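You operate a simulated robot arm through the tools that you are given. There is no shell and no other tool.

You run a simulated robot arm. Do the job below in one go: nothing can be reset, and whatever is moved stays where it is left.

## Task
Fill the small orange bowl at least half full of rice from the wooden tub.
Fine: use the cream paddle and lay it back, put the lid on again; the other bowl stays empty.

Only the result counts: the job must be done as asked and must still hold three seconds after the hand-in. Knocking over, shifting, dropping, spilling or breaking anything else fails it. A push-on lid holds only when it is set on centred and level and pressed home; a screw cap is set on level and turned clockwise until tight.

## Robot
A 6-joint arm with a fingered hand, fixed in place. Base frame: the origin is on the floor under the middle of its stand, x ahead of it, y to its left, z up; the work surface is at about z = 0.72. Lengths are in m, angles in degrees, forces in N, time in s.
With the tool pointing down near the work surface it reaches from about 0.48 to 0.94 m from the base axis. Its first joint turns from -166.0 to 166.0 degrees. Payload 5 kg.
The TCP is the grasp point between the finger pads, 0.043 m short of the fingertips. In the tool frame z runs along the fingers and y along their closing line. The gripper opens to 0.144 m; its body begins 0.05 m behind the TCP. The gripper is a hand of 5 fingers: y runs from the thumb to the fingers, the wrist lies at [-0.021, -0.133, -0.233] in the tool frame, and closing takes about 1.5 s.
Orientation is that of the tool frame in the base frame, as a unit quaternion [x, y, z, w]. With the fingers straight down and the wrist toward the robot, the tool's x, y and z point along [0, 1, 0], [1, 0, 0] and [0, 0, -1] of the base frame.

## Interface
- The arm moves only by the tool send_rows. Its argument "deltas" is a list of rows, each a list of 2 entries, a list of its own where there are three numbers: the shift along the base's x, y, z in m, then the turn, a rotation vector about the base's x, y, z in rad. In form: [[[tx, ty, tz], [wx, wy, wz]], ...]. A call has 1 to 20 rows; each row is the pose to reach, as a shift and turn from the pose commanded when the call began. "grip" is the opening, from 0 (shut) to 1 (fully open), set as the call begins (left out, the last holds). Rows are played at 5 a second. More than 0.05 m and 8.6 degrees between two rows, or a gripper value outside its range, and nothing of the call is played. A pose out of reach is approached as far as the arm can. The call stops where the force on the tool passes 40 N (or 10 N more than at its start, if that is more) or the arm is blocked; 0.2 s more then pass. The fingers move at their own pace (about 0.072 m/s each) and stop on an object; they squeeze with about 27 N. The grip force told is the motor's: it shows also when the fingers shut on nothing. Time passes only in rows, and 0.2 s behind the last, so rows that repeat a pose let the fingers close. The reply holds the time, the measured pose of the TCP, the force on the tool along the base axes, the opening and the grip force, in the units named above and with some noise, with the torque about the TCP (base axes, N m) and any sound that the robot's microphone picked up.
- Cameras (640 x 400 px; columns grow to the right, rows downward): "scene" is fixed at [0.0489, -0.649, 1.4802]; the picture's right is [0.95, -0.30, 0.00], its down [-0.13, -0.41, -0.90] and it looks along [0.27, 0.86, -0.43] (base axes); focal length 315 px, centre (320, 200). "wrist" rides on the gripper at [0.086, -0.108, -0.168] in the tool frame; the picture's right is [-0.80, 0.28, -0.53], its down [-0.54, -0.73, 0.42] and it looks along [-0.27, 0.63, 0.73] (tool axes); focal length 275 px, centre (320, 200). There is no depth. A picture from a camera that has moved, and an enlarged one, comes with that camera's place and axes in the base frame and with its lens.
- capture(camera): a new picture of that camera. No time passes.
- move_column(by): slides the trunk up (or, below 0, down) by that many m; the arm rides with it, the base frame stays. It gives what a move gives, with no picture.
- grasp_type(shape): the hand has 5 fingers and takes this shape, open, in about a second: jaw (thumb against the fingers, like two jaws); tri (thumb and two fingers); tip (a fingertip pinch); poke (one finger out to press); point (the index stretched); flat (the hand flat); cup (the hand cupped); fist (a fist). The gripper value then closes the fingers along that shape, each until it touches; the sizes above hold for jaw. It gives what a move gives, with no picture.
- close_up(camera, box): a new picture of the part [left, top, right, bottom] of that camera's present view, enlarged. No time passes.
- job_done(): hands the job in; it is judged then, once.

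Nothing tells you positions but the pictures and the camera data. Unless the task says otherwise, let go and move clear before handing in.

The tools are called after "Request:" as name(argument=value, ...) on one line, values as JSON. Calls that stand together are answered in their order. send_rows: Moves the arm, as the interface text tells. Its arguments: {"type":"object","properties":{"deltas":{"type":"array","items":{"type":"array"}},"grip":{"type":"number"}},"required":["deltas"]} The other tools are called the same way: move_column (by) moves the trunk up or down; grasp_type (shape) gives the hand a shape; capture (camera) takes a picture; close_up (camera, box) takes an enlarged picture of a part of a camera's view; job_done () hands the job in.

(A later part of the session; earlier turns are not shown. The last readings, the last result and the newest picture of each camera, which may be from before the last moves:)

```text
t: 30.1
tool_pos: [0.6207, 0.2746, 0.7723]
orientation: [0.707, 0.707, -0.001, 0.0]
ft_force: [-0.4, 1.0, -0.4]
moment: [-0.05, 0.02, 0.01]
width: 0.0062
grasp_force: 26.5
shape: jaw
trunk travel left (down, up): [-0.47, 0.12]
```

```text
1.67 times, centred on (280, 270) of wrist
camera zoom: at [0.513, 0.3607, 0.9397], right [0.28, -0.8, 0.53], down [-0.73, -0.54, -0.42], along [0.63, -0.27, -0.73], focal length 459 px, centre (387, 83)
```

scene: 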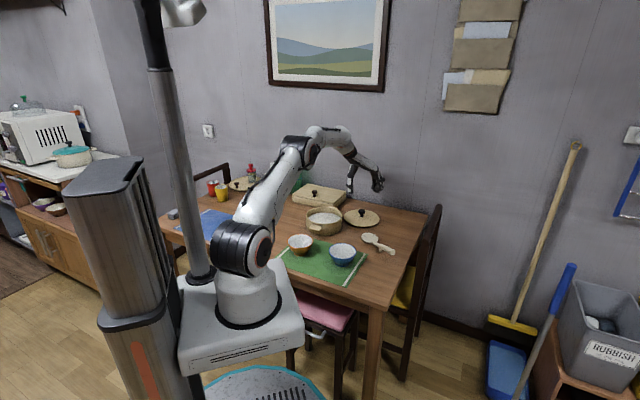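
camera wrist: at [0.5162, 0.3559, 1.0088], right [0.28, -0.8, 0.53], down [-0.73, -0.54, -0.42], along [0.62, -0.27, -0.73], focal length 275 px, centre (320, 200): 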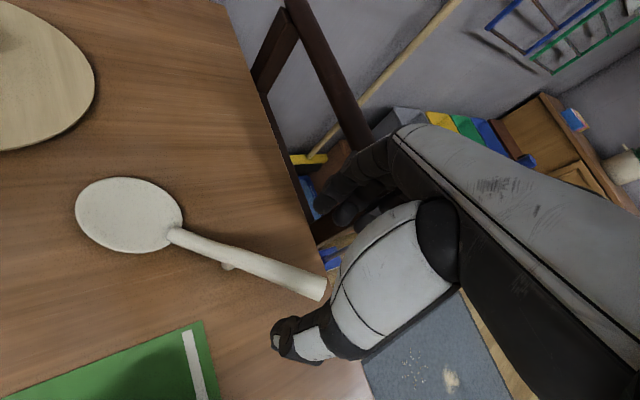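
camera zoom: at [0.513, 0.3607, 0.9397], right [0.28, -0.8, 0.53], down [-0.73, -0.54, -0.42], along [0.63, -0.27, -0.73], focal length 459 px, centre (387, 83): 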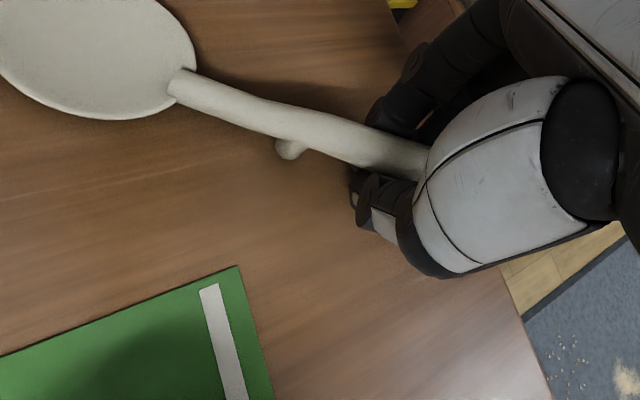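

The handle is held with about 27 N and the fingertips are wrapped under it. I lift a little and check that the grip holds.

Request:
send_rows(deltas=[[[0, 0, 0.01], [0, 0, 0]], [[0, 0, 0.03], [0, 0, 0]], [[0, 0, 0.06], [0, 0, 0]], [[0, 0, 0.1], [0, 0, 0]], [[0, 0, 0.1], [0, 0, 0]]])

Request:
close_up(camera="scene", box=[330, 170, 426, 240])

Request:
capture(camera="wrist")

```text
t: 31.3
tool_pos: [0.6201, 0.2715, 0.8715]
orientation: [0.707, 0.707, -0.001, 0.0]
ft_force: [-0.6, -0.2, 0.0]
moment: [-0.02, 0.0, 0.01]
width: 0.0056
grasp_force: 26.7
shape: jaw
trunk travel left (down, up): [-0.47, 0.12]
```

```text
5.71 times, centred on (378, 205) of scene
camera zoom: at [0.0489, -0.649, 1.4802], right [0.95, -0.3, 0.0], down [-0.13, -0.41, -0.9], along [0.27, 0.86, -0.43], focal length 1801 px, centre (-11, 171)
```

zoom: 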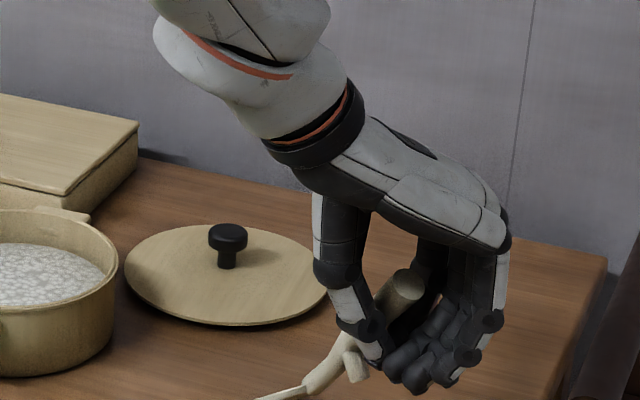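

```text
taken
camera wrist: at [0.513, 0.3588, 1.0392], right [0.28, -0.8, 0.53], down [-0.73, -0.54, -0.42], along [0.62, -0.27, -0.73], focal length 275 px, centre (320, 200)
```

wrist: 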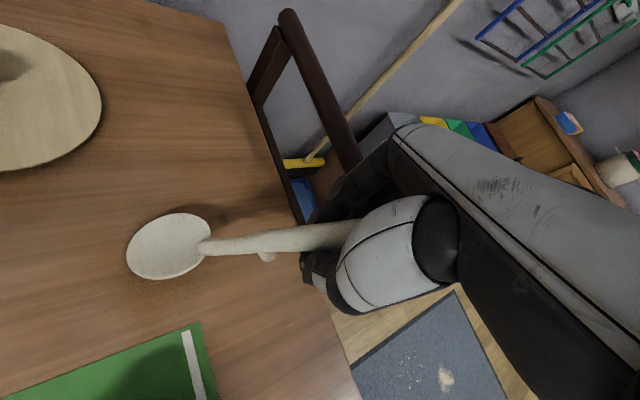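

The blade hangs lower than the hand, so the handle pitched in the grip. I look more closely.

Request:
close_up(camera="scene", box=[340, 190, 420, 260])

Request:
close_up(camera="wrist", box=[100, 180, 380, 320])

```text
5.71 times, centred on (380, 225) of scene
camera zoom: at [0.0489, -0.649, 1.4802], right [0.95, -0.3, 0.0], down [-0.13, -0.41, -0.9], along [0.27, 0.86, -0.43], focal length 1801 px, centre (-23, 57)
```

zoom: 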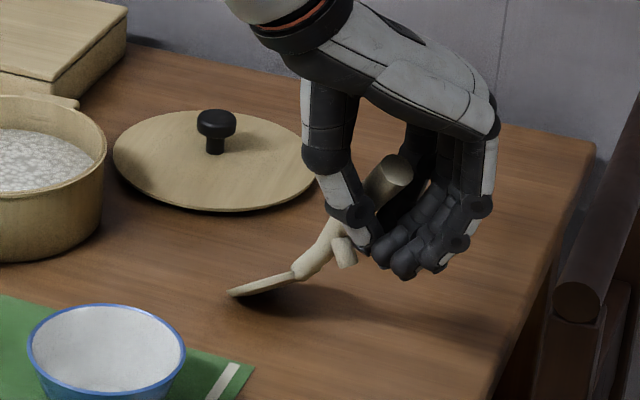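

```text
2.29 times, centred on (240, 250) of wrist
camera zoom: at [0.513, 0.3588, 1.0392], right [0.28, -0.8, 0.53], down [-0.73, -0.54, -0.42], along [0.62, -0.27, -0.73], focal length 629 px, centre (503, 86)
```

zoom: 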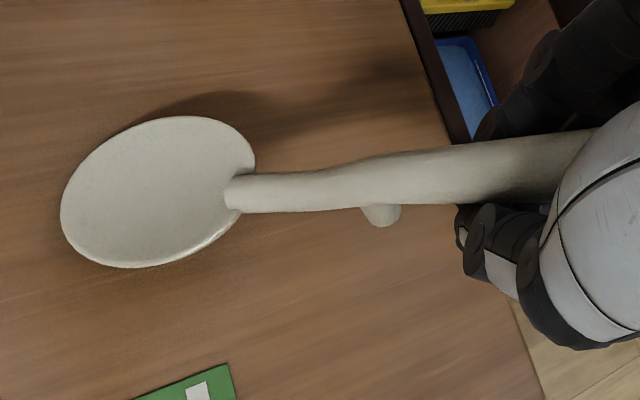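

The handle pitched about 37° in the grip until its end came to rest on the palm, which should be a stable hold. I raise the paddle, swing toward the tub with a 45° yaw, then pitch up to level the blade and measure it.

Request:
send_rows(deltas=[[[0, 0, 0.04], [0, 0, 0]], [[0, 0, 0.08], [0, 0, 0]], [[-0.005, 0.03, 0.11], [0, 0, 0.13]], [[-0.015, 0.07, 0.11], [0, 0, 0.26]], [[-0.025, 0.11, 0.11], [0, 0, 0.39]], [[-0.035, 0.15, 0.11], [0, 0, 0.52]], [[-0.045, 0.18, 0.11], [0, 0, 0.65]], [[-0.055, 0.2, 0.11], [0, 0, 0.785]], [[-0.055, 0.2, 0.11], [0, 0, 0.785]]])

Request:
capture(camera="scene")

Request:
capture(camera="wrist")

```text
t: 33.3
tool_pos: [0.5665, 0.4757, 0.9805]
orientation: [0.382, 0.924, -0.002, 0.001]
ft_force: [-1.0, -0.3, 0.7]
moment: [0.0, -0.02, 0.0]
width: 0.0058
grasp_force: 26.9
shape: jaw
trunk travel left (down, up): [-0.47, 0.12]
```

```text
taken
```

scene: 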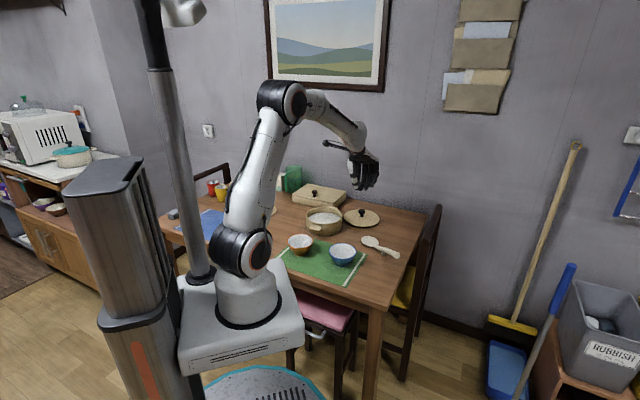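

```text
taken
camera wrist: at [0.4302, 0.46, 1.1493], right [0.76, -0.36, 0.54], down [-0.13, -0.9, -0.42], along [0.63, 0.25, -0.73], focal length 275 px, centre (320, 200)
```

wrist: 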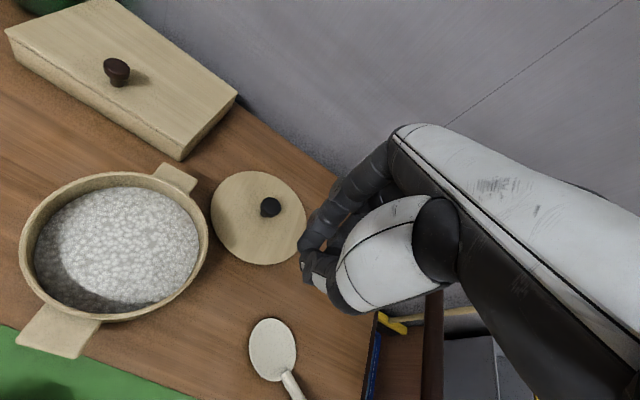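

The paddle slipped out of the hand and lies on the table again. I look at where and how it lies.

Request:
close_up(camera="scene", box=[340, 215, 420, 265])

Request:
close_up(camera="wrist", box=[220, 300, 380, 400])

Request:
close_up(camera="wrist", box=[0, 150, 240, 370])

```text
8.00 times, centred on (380, 240) of scene
camera zoom: at [0.0489, -0.649, 1.4802], right [0.95, -0.3, 0.0], down [-0.13, -0.41, -0.9], along [0.27, 0.86, -0.43], focal length 2521 px, centre (-160, -120)
```

zoom: 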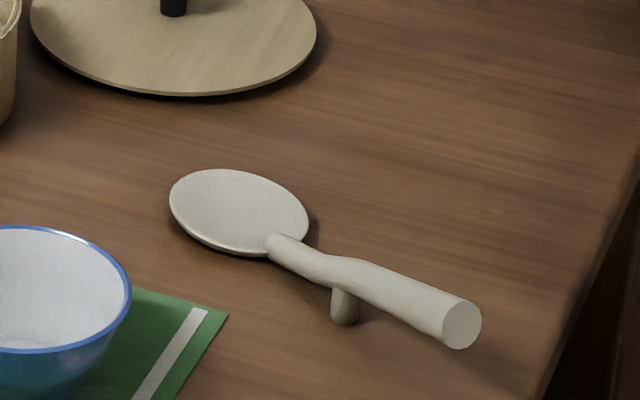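

```text
4.00 times, centred on (300, 350) of wrist
camera zoom: at [0.4302, 0.46, 1.1493], right [0.76, -0.36, 0.54], down [-0.13, -0.9, -0.42], along [0.63, 0.25, -0.73], focal length 1101 px, centre (400, -400)
```

zoom: 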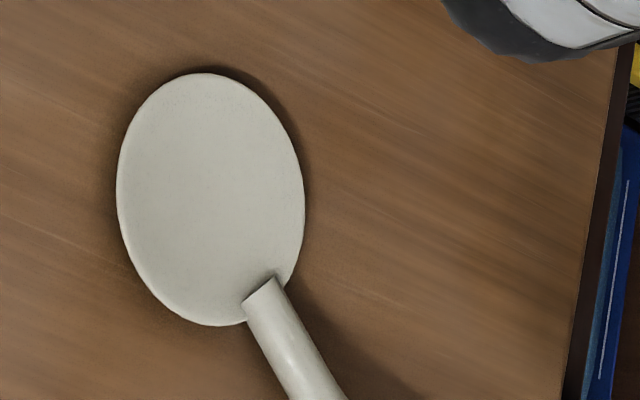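

```text
1.82 times, centred on (120, 260) of wrist
camera zoom: at [0.4302, 0.46, 1.1493], right [0.76, -0.36, 0.54], down [-0.13, -0.9, -0.42], along [0.63, 0.25, -0.73], focal length 500 px, centre (684, 91)
```

zoom: 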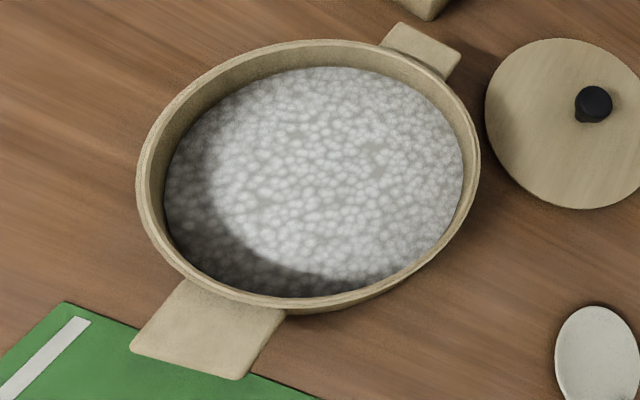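

The empty-hand reading equals the earlier "grip", so the fingers had only shut below the handle and never pinched it. The paddle landed upright at about blade (0.604, 0.390) and handle end (0.631, 0.210). I open the hand and go back to pinch the handle with the fingertips, closer to the paddle's balance point.

Request:
send_rows(deltas=[[[0.005, -0.025, 0.0], [0, 0, -0.08]], [[0.012, -0.055, 0.0], [0, 0, -0.16]], [[0.02, -0.085, 0.0], [0, 0, -0.25]], [[0.028, -0.115, 0.0], [0, 0, -0.34]], [[0.036, -0.145, 0.0], [0, 0, -0.43]], [[0.044, -0.175, 0.0], [0, 0, -0.52]], [[0.055, -0.21, -0.03], [0, 0, -0.638]], [[0.055, -0.21, -0.07], [0, 0, -0.638]], [[0.055, -0.21, -0.11], [0, 0, -0.638]], [[0.055, -0.21, -0.12], [0, 0, -0.638]], [[0.055, -0.21, -0.12], [0, 0, -0.638]]], grip=0.6)

Request:
close_up(camera="scene", box=[330, 180, 426, 264])

Request:
capture(camera="wrist")

```text
t: 35.7
tool_pos: [0.619, 0.2636, 0.8623]
orientation: [0.653, 0.758, -0.001, 0.0]
ft_force: [-0.1, -0.1, -0.1]
moment: [0.02, 0.0, 0.01]
width: 0.0863
grasp_force: 0.0
shape: jaw
trunk travel left (down, up): [-0.47, 0.12]
```

```text
4.76 times, centred on (378, 222) of scene
camera zoom: at [0.0489, -0.649, 1.4802], right [0.95, -0.3, 0.0], down [-0.13, -0.41, -0.9], along [0.27, 0.86, -0.43], focal length 1501 px, centre (44, 95)
```

zoom: 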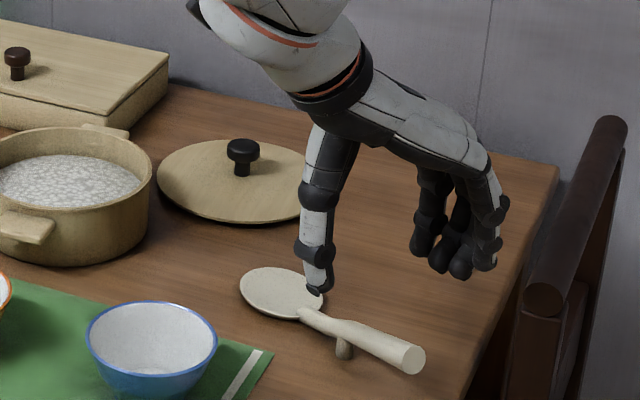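

```text
taken
camera wrist: at [0.5002, 0.3333, 1.0304], right [0.4, -0.75, 0.53], down [-0.64, -0.64, -0.42], along [0.66, -0.17, -0.73], focal length 275 px, centre (320, 200)
```

wrist: 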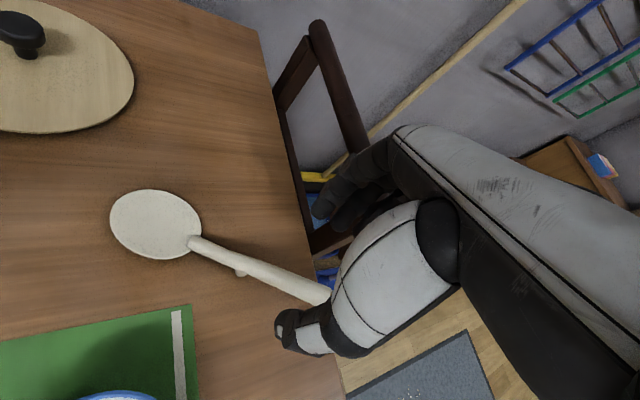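

The measurements agree. I lower to TCP z≈0.787 so that only the fingertips are beside the handle.

Request:
send_rows(deltas=[[[0.003, 0.002, -0.03], [0, 0, 0]], [[0.003, 0.002, -0.055], [0, 0, 0]], [[0.003, 0.002, -0.075], [0, 0, 0]], [[0.003, 0.002, -0.075], [0, 0, 0]]])

Request:
close_up(camera="scene", box=[346, 205, 426, 265])

Request:
close_up(camera="wrist", box=[200, 150, 400, 390])

```text
t: 36.7
tool_pos: [0.6209, 0.2688, 0.7886]
orientation: [0.654, 0.757, -0.002, 0.001]
ft_force: [-0.4, 0.5, -0.4]
moment: [0.01, 0.02, 0.01]
width: 0.0863
grasp_force: 0.0
shape: jaw
trunk travel left (down, up): [-0.47, 0.12]
```

```text
6.67 times, centred on (386, 235) of scene
camera zoom: at [0.0489, -0.649, 1.4802], right [0.95, -0.3, 0.0], down [-0.13, -0.41, -0.9], along [0.27, 0.86, -0.43], focal length 2101 px, centre (-120, -33)
```

zoom: 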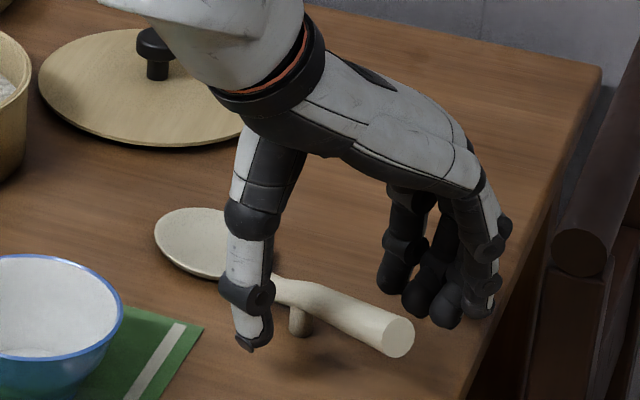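

```text
1.67 times, centred on (300, 270) of wrist
camera zoom: at [0.5012, 0.338, 0.9553], right [0.4, -0.75, 0.53], down [-0.64, -0.64, -0.42], along [0.66, -0.17, -0.73], focal length 459 px, centre (353, 83)
```

zoom: 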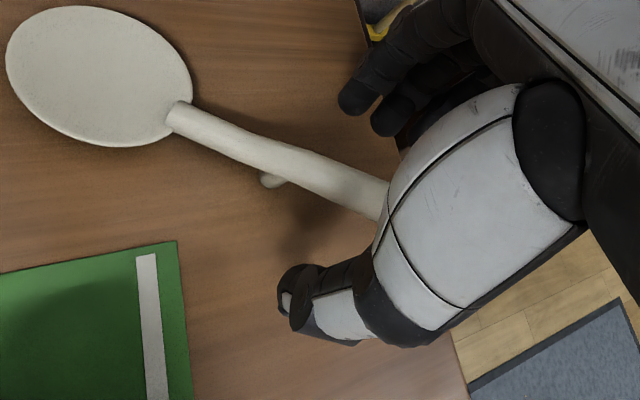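

The tips are evenly placed. I close and check the opening against the empty-hand value of 0.006.

Request:
send_rows(deltas=[[[0, 0, 0], [0, 0, 0]], [[0, 0, 0], [0, 0, 0]], [[0, 0, 0], [0, 0, 0]], [[0, 0, 0], [0, 0, 0]], [[0, 0, 0], [0, 0, 0]], [[0, 0, 0], [0, 0, 0]], [[0, 0, 0], [0, 0, 0]]], grip=0)

Request:
close_up(camera="scene", box=[346, 205, 426, 265])

Request:
close_up(camera="wrist", box=[200, 150, 400, 390])

```text
t: 38.3
tool_pos: [0.6207, 0.2678, 0.7878]
orientation: [0.653, 0.757, -0.001, 0.0]
ft_force: [-0.5, -0.5, 0.5]
moment: [0.0, -0.02, 0.02]
width: 0.0179
grasp_force: 27.0
shape: jaw
trunk travel left (down, up): [-0.47, 0.12]
```

```text
6.67 times, centred on (386, 235) of scene
camera zoom: at [0.0489, -0.649, 1.4802], right [0.95, -0.3, 0.0], down [-0.13, -0.41, -0.9], along [0.27, 0.86, -0.43], focal length 2101 px, centre (-120, -33)
```

zoom: 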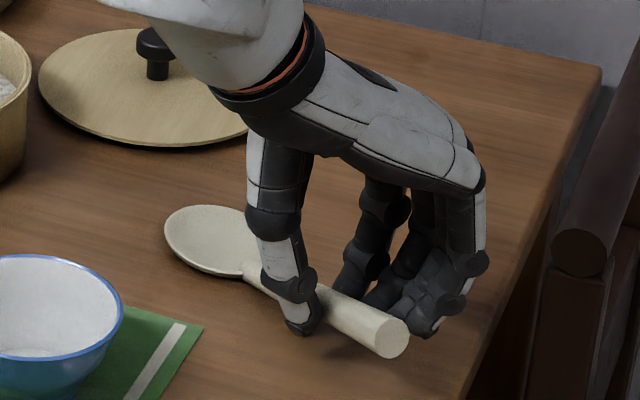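

```text
1.67 times, centred on (300, 270) of wrist
camera zoom: at [0.5011, 0.3379, 0.9556], right [0.4, -0.75, 0.53], down [-0.64, -0.64, -0.42], along [0.66, -0.17, -0.73], focal length 459 px, centre (353, 83)
```

zoom: 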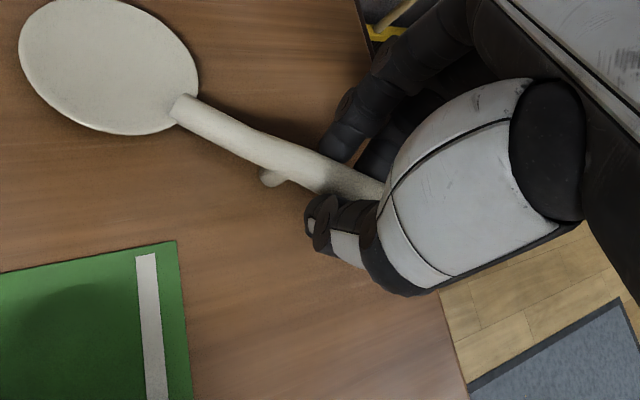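

The opening is now 0.018, so the handle is truly pinched. I lift just a little, wait, and check for drooping.

Request:
send_rows(deltas=[[[0, 0, 0.008], [0, 0, 0]], [[0, 0, 0.02], [0, 0, 0]], [[0, 0, 0.03], [0, 0, 0]], [[0, 0, 0.03], [0, 0, 0]], [[0, 0, 0.03], [0, 0, 0]], [[0, 0, 0.03], [0, 0, 0]]])

Request:
close_up(camera="scene", box=[346, 205, 426, 265])

Request:
close_up(camera="wrist", box=[200, 150, 400, 390])

```text
t: 39.7
tool_pos: [0.6214, 0.2668, 0.8183]
orientation: [0.653, 0.757, -0.001, -0.001]
ft_force: [1.1, 0.6, -0.1]
moment: [-0.05, 0.01, -0.02]
width: 0.018
grasp_force: 27.1
shape: jaw
trunk travel left (down, up): [-0.47, 0.12]
```

```text
6.67 times, centred on (386, 235) of scene
camera zoom: at [0.0489, -0.649, 1.4802], right [0.95, -0.3, 0.0], down [-0.13, -0.41, -0.9], along [0.27, 0.86, -0.43], focal length 2101 px, centre (-120, -33)
```

zoom: 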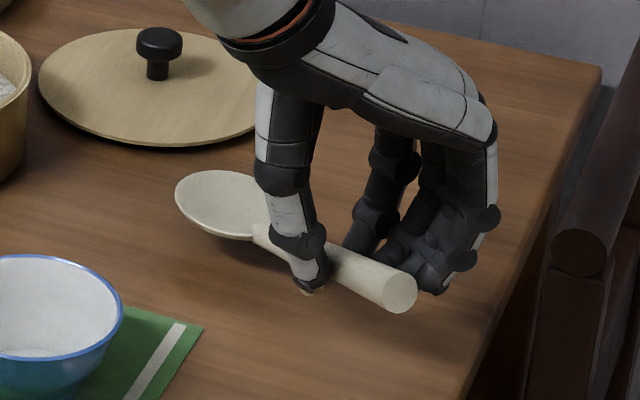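

```text
1.67 times, centred on (300, 270) of wrist
camera zoom: at [0.5031, 0.3363, 0.9861], right [0.4, -0.75, 0.53], down [-0.64, -0.64, -0.42], along [0.66, -0.17, -0.73], focal length 459 px, centre (353, 83)
```

zoom: 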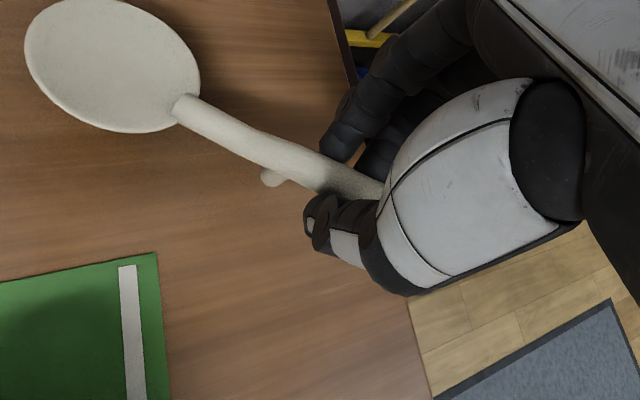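

The paddle now rises without drooping, so the pinch holds. I raise it, turn to 45° yaw and bring the level blade above the tub to check alignment.

Request:
send_rows(deltas=[[[0, 0, 0.03], [0, 0, 0]], [[0, 0, 0.07], [0, 0, 0]], [[-0.004, 0.02, 0.1], [0, 0, 0.07]], [[-0.014, 0.05, 0.1], [0, 0, 0.16]], [[-0.026, 0.085, 0.1], [0, 0, 0.26]], [[-0.04, 0.12, 0.1], [0, 0, 0.36]], [[-0.053, 0.155, 0.1], [0, 0, 0.46]], [[-0.066, 0.19, 0.1], [0, 0, 0.55]], [[-0.075, 0.215, 0.1], [0, 0, 0.61]], [[-0.078, 0.224, 0.1], [0, 0, 0.639]], [[-0.078, 0.224, 0.1], [0, 0, 0.639]]])

Request:
close_up(camera="scene", box=[280, 150, 420, 250])

Request:
capture(camera="wrist")

```text
t: 42.1
tool_pos: [0.5419, 0.4921, 0.9156]
orientation: [0.383, 0.924, -0.001, 0.001]
ft_force: [-0.1, -0.7, -1.2]
moment: [-0.04, 0.03, -0.02]
width: 0.0176
grasp_force: 26.5
shape: jaw
trunk travel left (down, up): [-0.47, 0.12]
```

```text
4.00 times, centred on (350, 200) of scene
camera zoom: at [0.0489, -0.649, 1.4802], right [0.95, -0.3, 0.0], down [-0.13, -0.41, -0.9], along [0.27, 0.86, -0.43], focal length 1261 px, centre (200, 200)
```

zoom: 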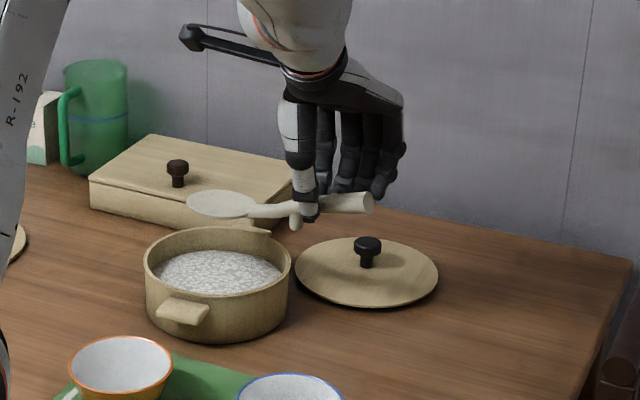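

```text
taken
camera wrist: at [0.4055, 0.4767, 1.084], right [0.76, -0.36, 0.53], down [-0.13, -0.9, -0.42], along [0.63, 0.25, -0.73], focal length 275 px, centre (320, 200)
```

wrist: 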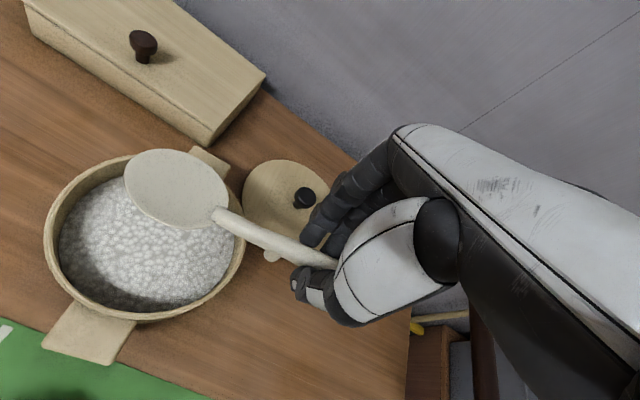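

The blade is level above the tub, its centre near (0.462, 0.585). I tilt the tip down about 45° above the rice as preparation for digging in.

Request:
send_rows(deltas=[[[-0.007, 0.005, 0.012], [-0.0925, -0.0925, 0]], [[-0.013, 0.01, 0.024], [-0.185, -0.185, 0]], [[-0.02, 0.015, 0.034], [-0.2775, -0.2775, 0]], [[-0.027, 0.02, 0.04], [-0.37, -0.37, 0]], [[-0.034, 0.025, 0.0435], [-0.4625, -0.4625, 0]], [[-0.04, 0.0294, 0.0435], [-0.555, -0.555, 0]], [[-0.04, 0.0294, 0.0435], [-0.555, -0.555, 0]]])

Request:
close_up(camera="scene", box=[280, 150, 420, 250])

Request:
capture(camera="wrist")

```text
t: 43.7
tool_pos: [0.504, 0.5205, 0.9604]
orientation: [0.354, 0.853, -0.147, 0.354]
ft_force: [-0.3, 0.4, -0.5]
moment: [0.0, -0.02, -0.01]
width: 0.0179
grasp_force: 26.9
shape: jaw
trunk travel left (down, up): [-0.47, 0.12]
```

```text
4.00 times, centred on (350, 200) of scene
camera zoom: at [0.0489, -0.649, 1.4802], right [0.95, -0.3, 0.0], down [-0.13, -0.41, -0.9], along [0.27, 0.86, -0.43], focal length 1261 px, centre (200, 200)
```

zoom: 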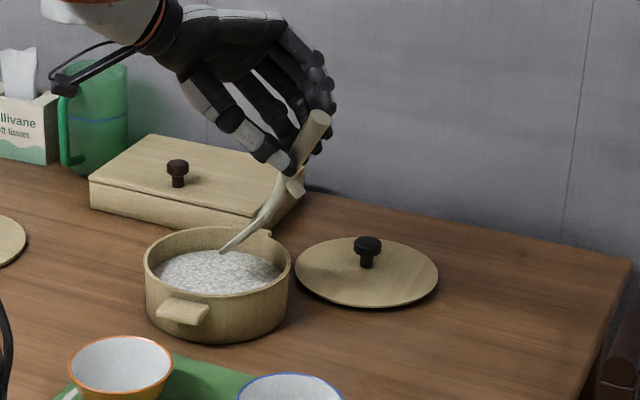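

```text
taken
camera wrist: at [0.3004, 0.5706, 1.0179], right [0.33, 0.07, 0.94], down [-0.03, -1.0, 0.09], along [0.94, -0.06, -0.33], focal length 275 px, centre (320, 200)
```

wrist: 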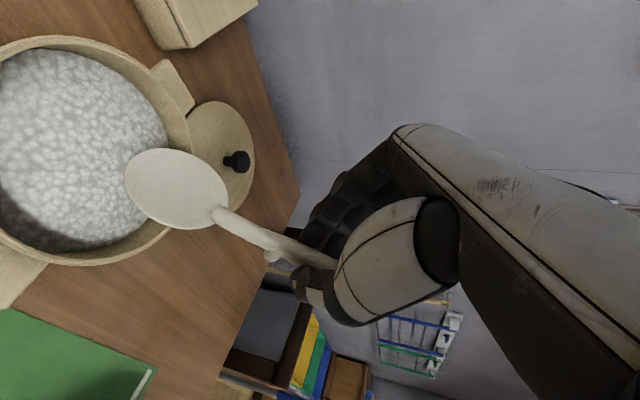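

The paddle holds well and the tip is above the middle of the rice. I push the tip down into the rice.

Request:
send_rows(deltas=[[[0, 0, -0.02], [0, 0, 0]], [[0, 0, -0.035], [0, 0, 0]], [[0, 0, -0.048], [0, 0, 0]], [[0, 0, -0.058], [0, 0, 0]], [[0, 0, -0.058], [0, 0, 0]]])

Request:
close_up(camera="scene", box=[300, 170, 400, 240])

Request:
capture(camera="wrist")

```text
t: 44.9
tool_pos: [0.5033, 0.5213, 0.9025]
orientation: [0.354, 0.853, -0.148, 0.353]
ft_force: [0.5, -0.5, -1.1]
moment: [-0.01, 0.0, -0.02]
width: 0.0179
grasp_force: 26.6
shape: jaw
trunk travel left (down, up): [-0.47, 0.12]
```

```text
5.71 times, centred on (350, 205) of scene
camera zoom: at [0.0489, -0.649, 1.4802], right [0.95, -0.3, 0.0], down [-0.13, -0.41, -0.9], along [0.27, 0.86, -0.43], focal length 1801 px, centre (149, 171)
```

zoom: 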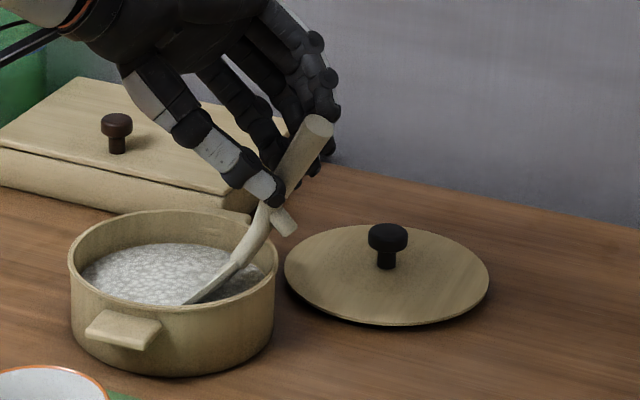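

```text
taken
camera wrist: at [0.3015, 0.5713, 0.96], right [0.33, 0.07, 0.94], down [-0.03, -1.0, 0.09], along [0.94, -0.06, -0.33], focal length 275 px, centre (320, 200)
```

wrist: 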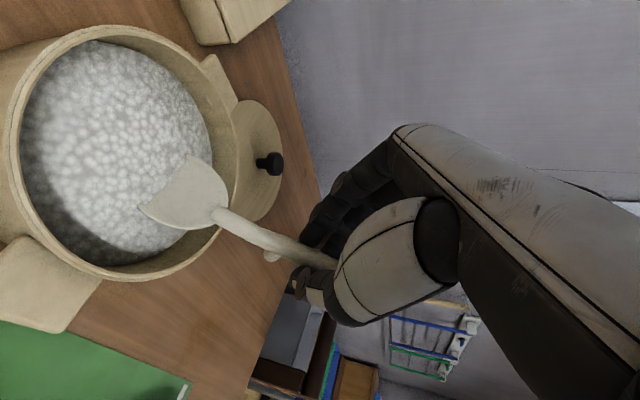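

The blade is in the rice with almost no resistance. I sweep it forward while reducing the tilt, then look.

Request:
send_rows(deltas=[[[-0.0018, 0.0018, -0.0145], [0.0863, 0.0863, 0]], [[-0.0042, 0.0042, -0.0277], [0.1725, 0.1725, 0]], [[-0.0074, 0.0074, -0.0391], [0.2468, 0.2468, 0]], [[-0.0074, 0.0074, -0.0391], [0.2468, 0.2468, 0]]])

Request:
close_up(camera="scene", box=[300, 170, 400, 240])

Request:
capture(camera="wrist")

```text
t: 45.9
tool_pos: [0.4955, 0.5291, 0.8632]
orientation: [0.374, 0.902, -0.084, 0.199]
ft_force: [0.1, -0.2, -1.0]
moment: [-0.04, -0.02, 0.03]
width: 0.0178
grasp_force: 27.3
shape: jaw
trunk travel left (down, up): [-0.47, 0.12]
```

```text
5.71 times, centred on (350, 205) of scene
camera zoom: at [0.0489, -0.649, 1.4802], right [0.95, -0.3, 0.0], down [-0.13, -0.41, -0.9], along [0.27, 0.86, -0.43], focal length 1801 px, centre (149, 171)
```

zoom: 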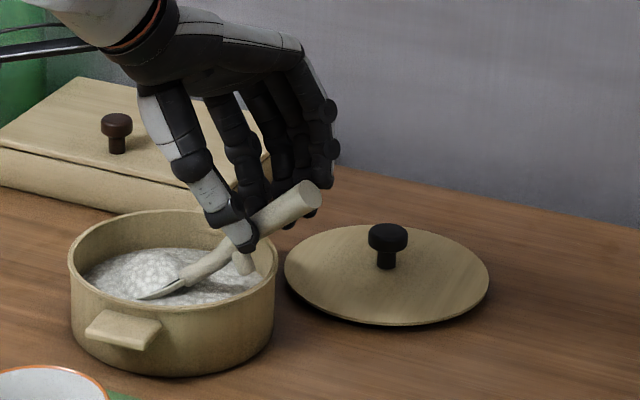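

```text
taken
camera wrist: at [0.3147, 0.5578, 0.9796], right [0.55, -0.15, 0.82], down [-0.04, -0.99, -0.15], along [0.83, 0.05, -0.55], focal length 275 px, centre (320, 200)
```

wrist: 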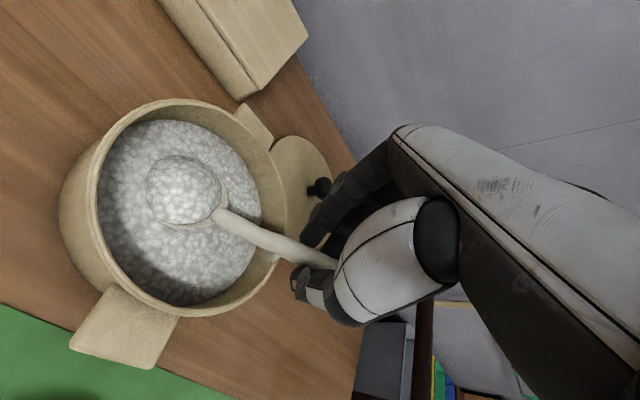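

A mound of rice now sits on the blade. I lift out and level the blade.

Request:
send_rows(deltas=[[[0.004, -0.004, 0.0113], [0.037, 0.037, 0]], [[0.0107, -0.0107, 0.0229], [0.099, 0.099, 0]], [[0.0189, -0.0189, 0.0271], [0.185, 0.185, 0]], [[0.0259, -0.0259, 0.03], [0.2715, 0.2715, 0]], [[0.029, -0.029, 0.036], [0.308, 0.308, 0]], [[0.029, -0.029, 0.042], [0.308, 0.308, 0]]])

Request:
close_up(camera="scene", box=[300, 170, 400, 240])

Request:
capture(camera="wrist")

```text
t: 47.3
tool_pos: [0.5262, 0.4981, 0.9048]
orientation: [0.383, 0.924, -0.001, 0.0]
ft_force: [-0.1, -0.3, -0.8]
moment: [-0.04, -0.04, 0.0]
width: 0.0178
grasp_force: 26.9
shape: jaw
trunk travel left (down, up): [-0.47, 0.12]
```

```text
5.71 times, centred on (350, 205) of scene
camera zoom: at [0.0489, -0.649, 1.4802], right [0.95, -0.3, 0.0], down [-0.13, -0.41, -0.9], along [0.27, 0.86, -0.43], focal length 1801 px, centre (149, 171)
```

zoom: 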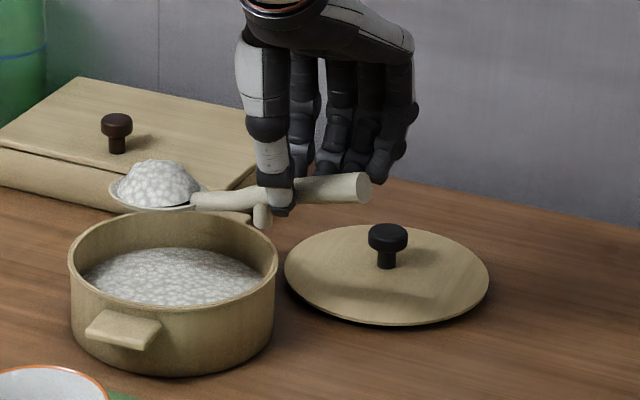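

```text
taken
camera wrist: at [0.3892, 0.4834, 1.0724], right [0.76, -0.36, 0.54], down [-0.13, -0.9, -0.42], along [0.63, 0.25, -0.73], focal length 275 px, centre (320, 200)
```

wrist: 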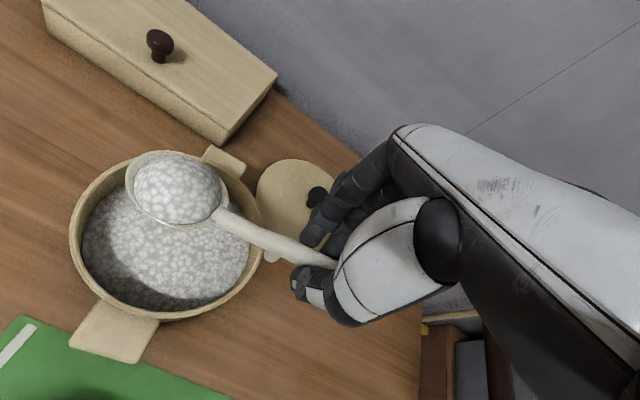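

A good mound of rice is on the level blade. I carry it slowly toward the orange bowl, keeping it level.

Request:
send_rows(deltas=[[[-0.008, -0.01, 0.005], [0, 0, 0]], [[-0.024, -0.03, 0.005], [0, 0, 0]], [[-0.042, -0.052, 0.005], [0, 0, 0]], [[-0.06, -0.075, 0.005], [0, 0, 0]], [[-0.078, -0.098, 0.005], [0, 0, 0]], [[-0.096, -0.12, 0.005], [0, 0, 0]], [[-0.114, -0.142, 0.005], [0, 0, 0]], [[-0.13, -0.162, 0.005], [0, 0, 0]], [[-0.14, -0.176, 0.005], [0, 0, 0]], [[-0.1456, -0.1815, 0.005], [0, 0, 0]], [[-0.1456, -0.1815, 0.005], [0, 0, 0]]])

Request:
close_up(camera="scene", box=[260, 180, 380, 280])

Request:
capture(camera="wrist")

```text
t: 49.7
tool_pos: [0.3802, 0.3176, 0.9106]
orientation: [0.383, 0.924, -0.001, 0.0]
ft_force: [-0.2, -0.7, -1.0]
moment: [-0.06, -0.06, 0.01]
width: 0.0177
grasp_force: 26.5
shape: jaw
trunk travel left (down, up): [-0.47, 0.12]
```

```text
4.00 times, centred on (320, 230) of scene
camera zoom: at [0.0489, -0.649, 1.4802], right [0.95, -0.3, 0.0], down [-0.13, -0.41, -0.9], along [0.27, 0.86, -0.43], focal length 1261 px, centre (320, 80)
```

zoom: 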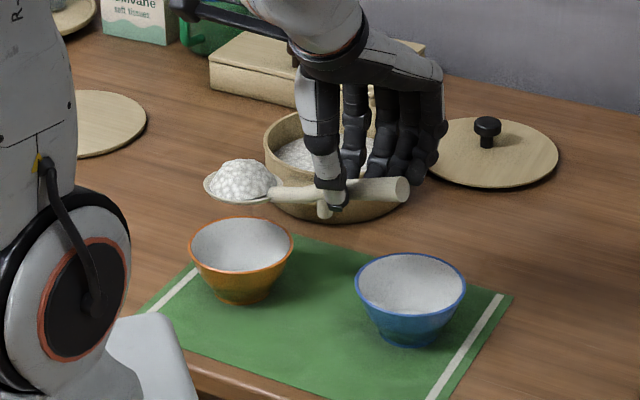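

```text
taken
camera wrist: at [0.2434, 0.3027, 1.0786], right [0.76, -0.36, 0.54], down [-0.13, -0.9, -0.42], along [0.63, 0.25, -0.73], focal length 275 px, centre (320, 200)
```

wrist: 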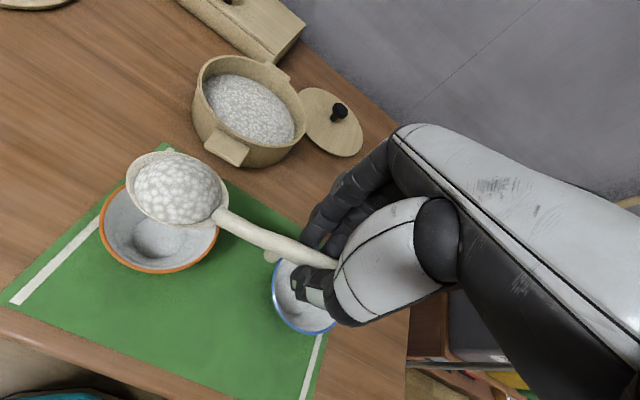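

The rice mound is right above the orange bowl. I tilt the tip down in steps, keeping it over the bowl's centre, to 45° first.

Request:
send_rows(deltas=[[[-0.0032, 0.0032, 0.011], [-0.0926, -0.0926, 0]], [[-0.0078, 0.0078, 0.0197], [-0.1851, -0.1851, 0]], [[-0.0127, 0.0127, 0.027], [-0.2777, -0.2777, 0]], [[-0.019, 0.019, 0.0329], [-0.3702, -0.3702, 0]], [[-0.0283, 0.0283, 0.038], [-0.4628, -0.4628, 0]], [[-0.039, 0.039, 0.0421], [-0.5554, -0.5554, 0]], [[-0.039, 0.039, 0.0421], [-0.5554, -0.5554, 0]]])

Request:
close_up(camera="scene", box=[260, 180, 380, 280])

Request:
capture(camera="wrist")

```text
t: 51.3
tool_pos: [0.3414, 0.355, 0.954]
orientation: [0.353, 0.853, -0.148, 0.355]
ft_force: [-0.2, -0.4, -1.6]
moment: [-0.02, -0.03, -0.01]
width: 0.0175
grasp_force: 27.5
shape: jaw
out of reach, approached as far as the arm can: row 1
trunk travel left (down, up): [-0.47, 0.12]
```

```text
4.00 times, centred on (320, 230) of scene
camera zoom: at [0.0489, -0.649, 1.4802], right [0.95, -0.3, 0.0], down [-0.13, -0.41, -0.9], along [0.27, 0.86, -0.43], focal length 1261 px, centre (320, 80)
```

zoom: 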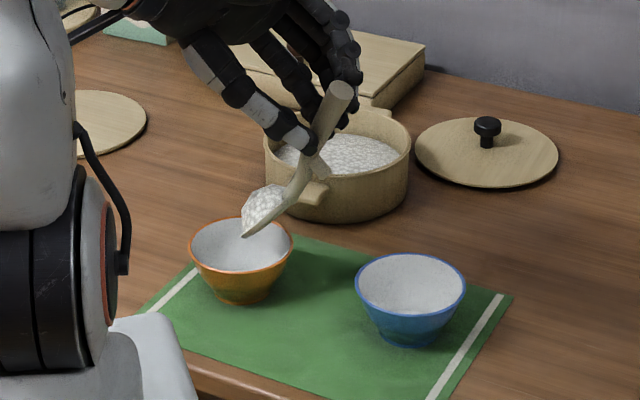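

```text
taken
camera wrist: at [0.139, 0.406, 1.0112], right [0.33, 0.07, 0.94], down [-0.03, -1.0, 0.09], along [0.94, -0.06, -0.33], focal length 275 px, centre (320, 200)
```

wrist: 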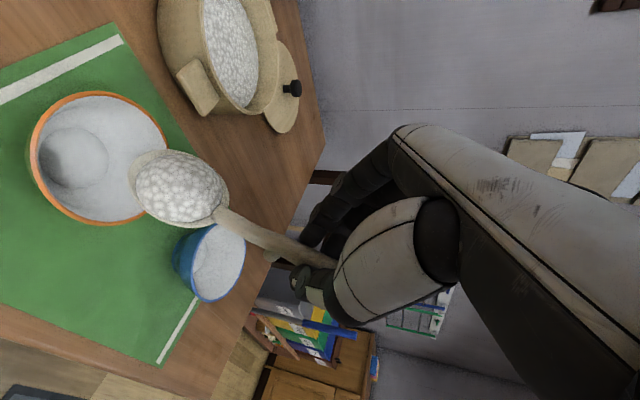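

The rice still sticks at 45° and the tip is over the bowl's centre. I go on to 60°.

Request:
send_rows(deltas=[[[-0.0133, 0.0133, 0.0024], [-0.0926, -0.0926, 0]], [[-0.0271, 0.0271, 0.0034], [-0.1851, -0.1851, 0]], [[-0.0271, 0.0271, 0.0034], [-0.1851, -0.1851, 0]]])

Request:
close_up(camera="scene", box=[260, 180, 380, 280])

Request:
capture(camera="wrist")

```text
t: 52.1
tool_pos: [0.3143, 0.3828, 0.9557]
orientation: [0.332, 0.799, -0.192, 0.463]
ft_force: [-0.9, 1.2, -1.5]
moment: [-0.03, 0.04, -0.01]
width: 0.0175
grasp_force: 27.6
shape: jaw
trunk travel left (down, up): [-0.47, 0.12]
```

```text
4.00 times, centred on (320, 230) of scene
camera zoom: at [0.0489, -0.649, 1.4802], right [0.95, -0.3, 0.0], down [-0.13, -0.41, -0.9], along [0.27, 0.86, -0.43], focal length 1261 px, centre (320, 80)
```

zoom: 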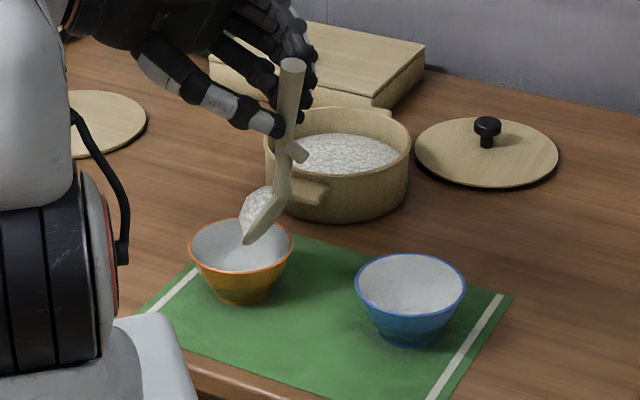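

```text
taken
camera wrist: at [0.1049, 0.44, 0.9651], right [0.15, 0.25, 0.96], down [-0.06, -0.96, 0.26], along [0.99, -0.1, -0.13], focal length 275 px, centre (320, 200)
```

wrist: 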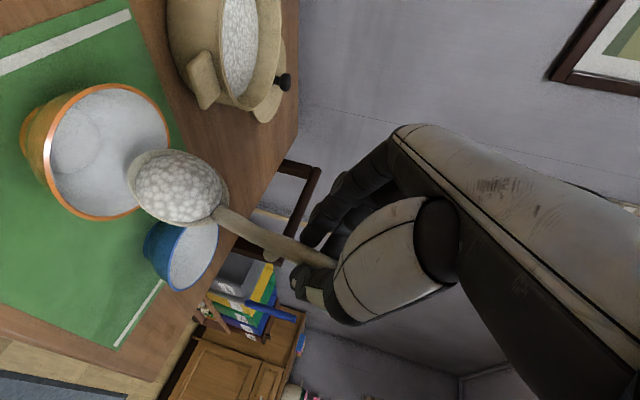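

The rice still sticks at 60°, so I go steeper, to about 75° and then 85° if needed, keeping the tip over the bowl.

Request:
send_rows(deltas=[[[-0.0158, 0.0158, 0.001], [-0.0926, -0.0926, 0]], [[-0.0313, 0.0313, 0.002], [-0.1851, -0.1851, 0]], [[-0.0313, 0.0313, 0.002], [-0.1851, -0.1851, 0]]])

Request:
close_up(camera="scene", box=[260, 180, 380, 280])

Request:
capture(camera="wrist")

```text
t: 52.9
tool_pos: [0.2844, 0.4143, 0.9592]
orientation: [0.303, 0.732, -0.234, 0.564]
ft_force: [-0.8, 0.7, -0.2]
moment: [0.01, 0.03, -0.02]
width: 0.0175
grasp_force: 26.5
shape: jaw
trunk travel left (down, up): [-0.47, 0.12]
```

```text
4.00 times, centred on (320, 230) of scene
camera zoom: at [0.0489, -0.649, 1.4802], right [0.95, -0.3, 0.0], down [-0.13, -0.41, -0.9], along [0.27, 0.86, -0.43], focal length 1261 px, centre (320, 80)
```

zoom: 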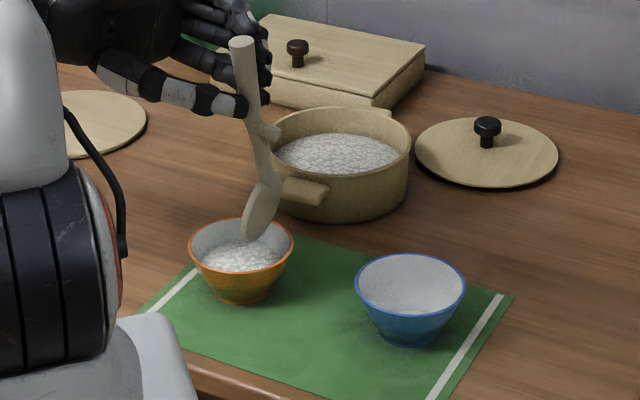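

```text
taken
camera wrist: at [0.0776, 0.4677, 0.919], right [-0.02, 0.42, 0.91], down [-0.13, -0.9, 0.42], along [0.99, -0.11, 0.07], focal length 275 px, centre (320, 200)
```

wrist: 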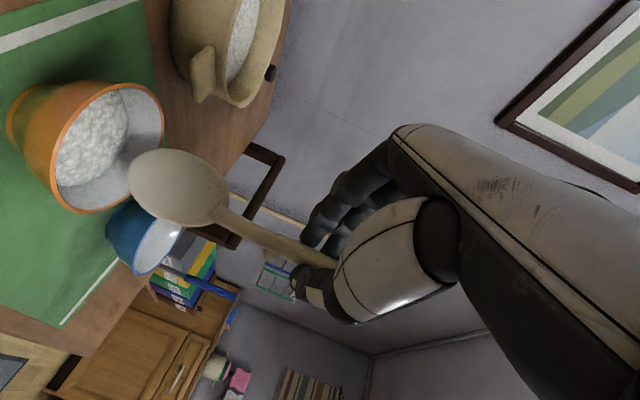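

The rice dropped into the orange bowl between 60° and 75°. I look closely at the fill level.

Request:
close_up(camera="scene", box=[280, 225, 320, 260])

Request:
close_up(camera="wrist", box=[0, 60, 180, 230])

```text
11.43 times, centred on (300, 242) of scene
camera zoom: at [0.0489, -0.649, 1.4802], right [0.95, -0.3, 0.0], down [-0.13, -0.41, -0.9], along [0.27, 0.86, -0.43], focal length 3602 px, centre (549, -286)
```

zoom: 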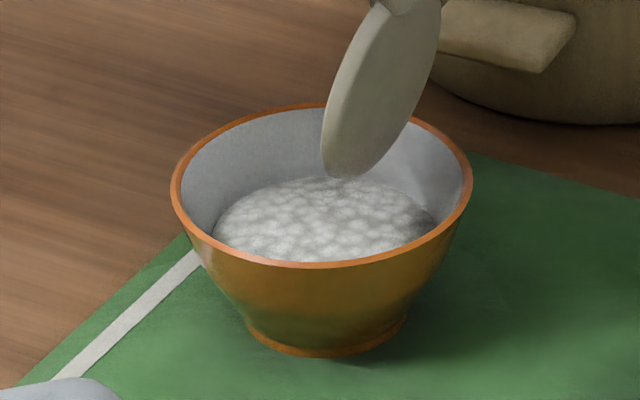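

```text
2.35 times, centred on (90, 145) of wrist
camera zoom: at [0.0776, 0.4677, 0.919], right [-0.02, 0.42, 0.91], down [-0.13, -0.9, 0.42], along [0.99, -0.11, 0.07], focal length 648 px, centre (861, 329)
```

zoom: 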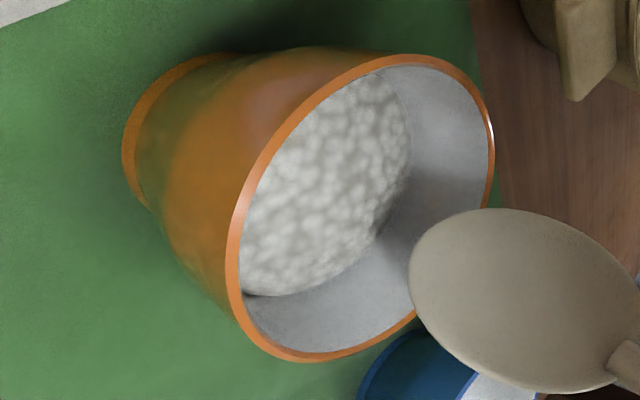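

The rice level in the bowl is about z 0.755, with the rim at 0.778 and the inside bottom near 0.732, so about a third by volume. One more scoop is needed. I level the paddle and move back up.

Request:
send_rows(deltas=[[[0.016, -0.016, 0.0], [0.0926, 0.0926, 0]], [[0.032, -0.032, 0.0], [0.1851, 0.1851, 0]], [[0.0457, -0.0457, 0.0], [0.2777, 0.2777, 0]], [[0.059, -0.059, 0.0], [0.3702, 0.3702, 0]], [[0.0698, -0.0698, 0.0], [0.4628, 0.4628, 0]], [[0.079, -0.079, -0.001], [0.5554, 0.5554, 0]], [[0.0853, -0.0853, -0.002], [0.6479, 0.6479, 0]], [[0.0902, -0.0902, -0.003], [0.7405, 0.7405, 0]], [[0.0949, -0.0949, -0.005], [0.8331, 0.8331, 0]], [[0.0981, -0.0981, -0.007], [0.9256, 0.9256, 0]], [[0.0981, -0.0981, -0.007], [0.9256, 0.9256, 0]]])

Request:
close_up(camera="scene", box=[260, 180, 380, 280])

Request:
capture(camera="wrist")

```text
t: 55.3
tool_pos: [0.381, 0.3178, 0.9514]
orientation: [0.383, 0.924, -0.001, 0.001]
ft_force: [0.2, -0.1, -1.2]
moment: [-0.02, 0.01, 0.01]
width: 0.0175
grasp_force: 26.7
shape: jaw
trunk travel left (down, up): [-0.47, 0.12]
```

```text
4.00 times, centred on (320, 230) of scene
camera zoom: at [0.0489, -0.649, 1.4802], right [0.95, -0.3, 0.0], down [-0.13, -0.41, -0.9], along [0.27, 0.86, -0.43], focal length 1261 px, centre (320, 80)
```

zoom: 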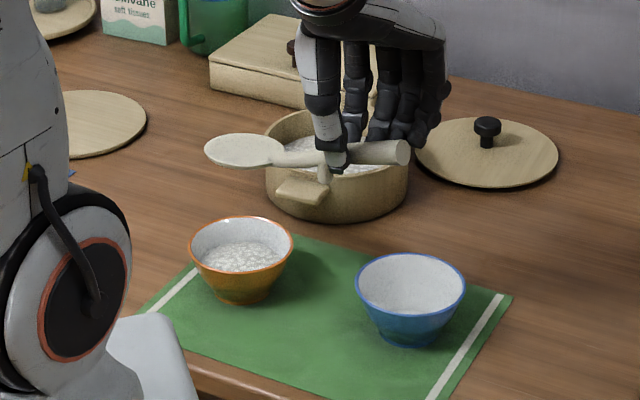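

```text
taken
camera wrist: at [0.2438, 0.3016, 1.1184], right [0.76, -0.36, 0.54], down [-0.13, -0.9, -0.42], along [0.63, 0.25, -0.73], focal length 275 px, centre (320, 200)
```

wrist: 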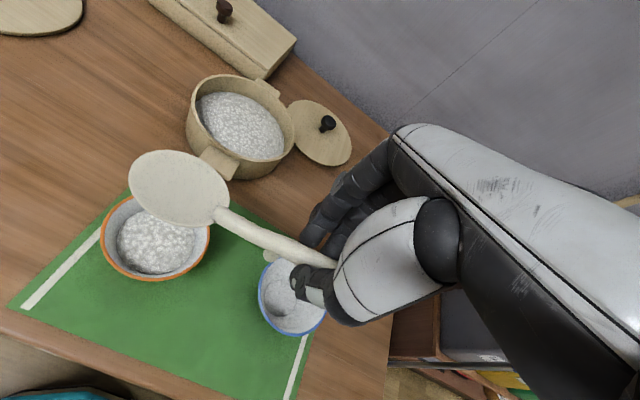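

The paddle is clean and level and the bowl is undisturbed. I return above the tub and tilt the tip down for the second scoop.

Request:
send_rows(deltas=[[[0.02, 0.022, 0.0], [0, 0, 0]], [[0.048, 0.051, 0.0], [0, 0, 0]], [[0.078, 0.083, 0.0], [0, 0, 0]], [[0.108, 0.115, 0.0], [0, 0, 0]], [[0.138, 0.147, 0.0], [0, 0, 0]], [[0.158, 0.169, 0.0], [0, 0, 0]], [[0.163, 0.174, 0.0], [0, 0, 0]], [[0.156, 0.179, 0.002], [-0.0925, -0.0925, 0]], [[0.15, 0.184, 0.004], [-0.185, -0.185, 0]], [[0.143, 0.189, 0.006], [-0.2775, -0.2775, 0]], [[0.136, 0.194, 0.008], [-0.37, -0.37, 0]], [[0.129, 0.199, 0.009], [-0.4625, -0.4625, 0]], [[0.123, 0.204, 0.009], [-0.555, -0.555, 0]], [[0.123, 0.204, 0.009], [-0.555, -0.555, 0]]])

Request:
close_up(camera="scene", box=[280, 150, 420, 250])

Request:
capture(camera="wrist")

```text
t: 58.3
tool_pos: [0.5048, 0.5196, 0.9593]
orientation: [0.354, 0.852, -0.148, 0.355]
ft_force: [0.3, 0.5, -1.2]
moment: [-0.04, -0.02, -0.01]
width: 0.0177
grasp_force: 26.8
shape: jaw
trunk travel left (down, up): [-0.47, 0.12]
```

```text
4.00 times, centred on (350, 200) of scene
camera zoom: at [0.0489, -0.649, 1.4802], right [0.95, -0.3, 0.0], down [-0.13, -0.41, -0.9], along [0.27, 0.86, -0.43], focal length 1261 px, centre (200, 200)
```

zoom: 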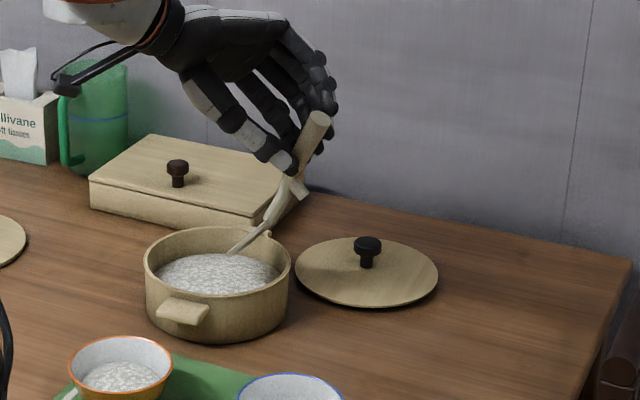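

```text
taken
camera wrist: at [0.3028, 0.5711, 1.0174], right [0.33, 0.07, 0.94], down [-0.03, -1.0, 0.09], along [0.94, -0.06, -0.33], focal length 275 px, centre (320, 200)
```

wrist: 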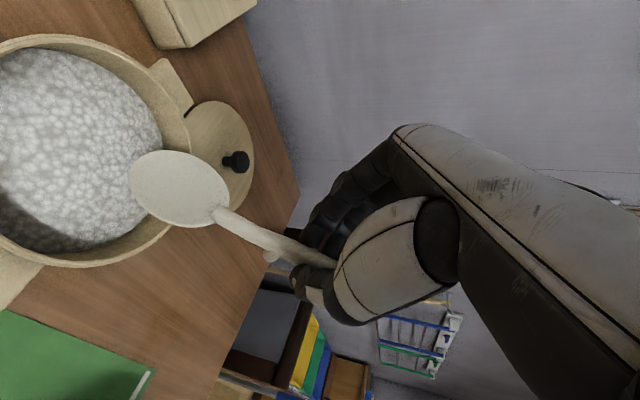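

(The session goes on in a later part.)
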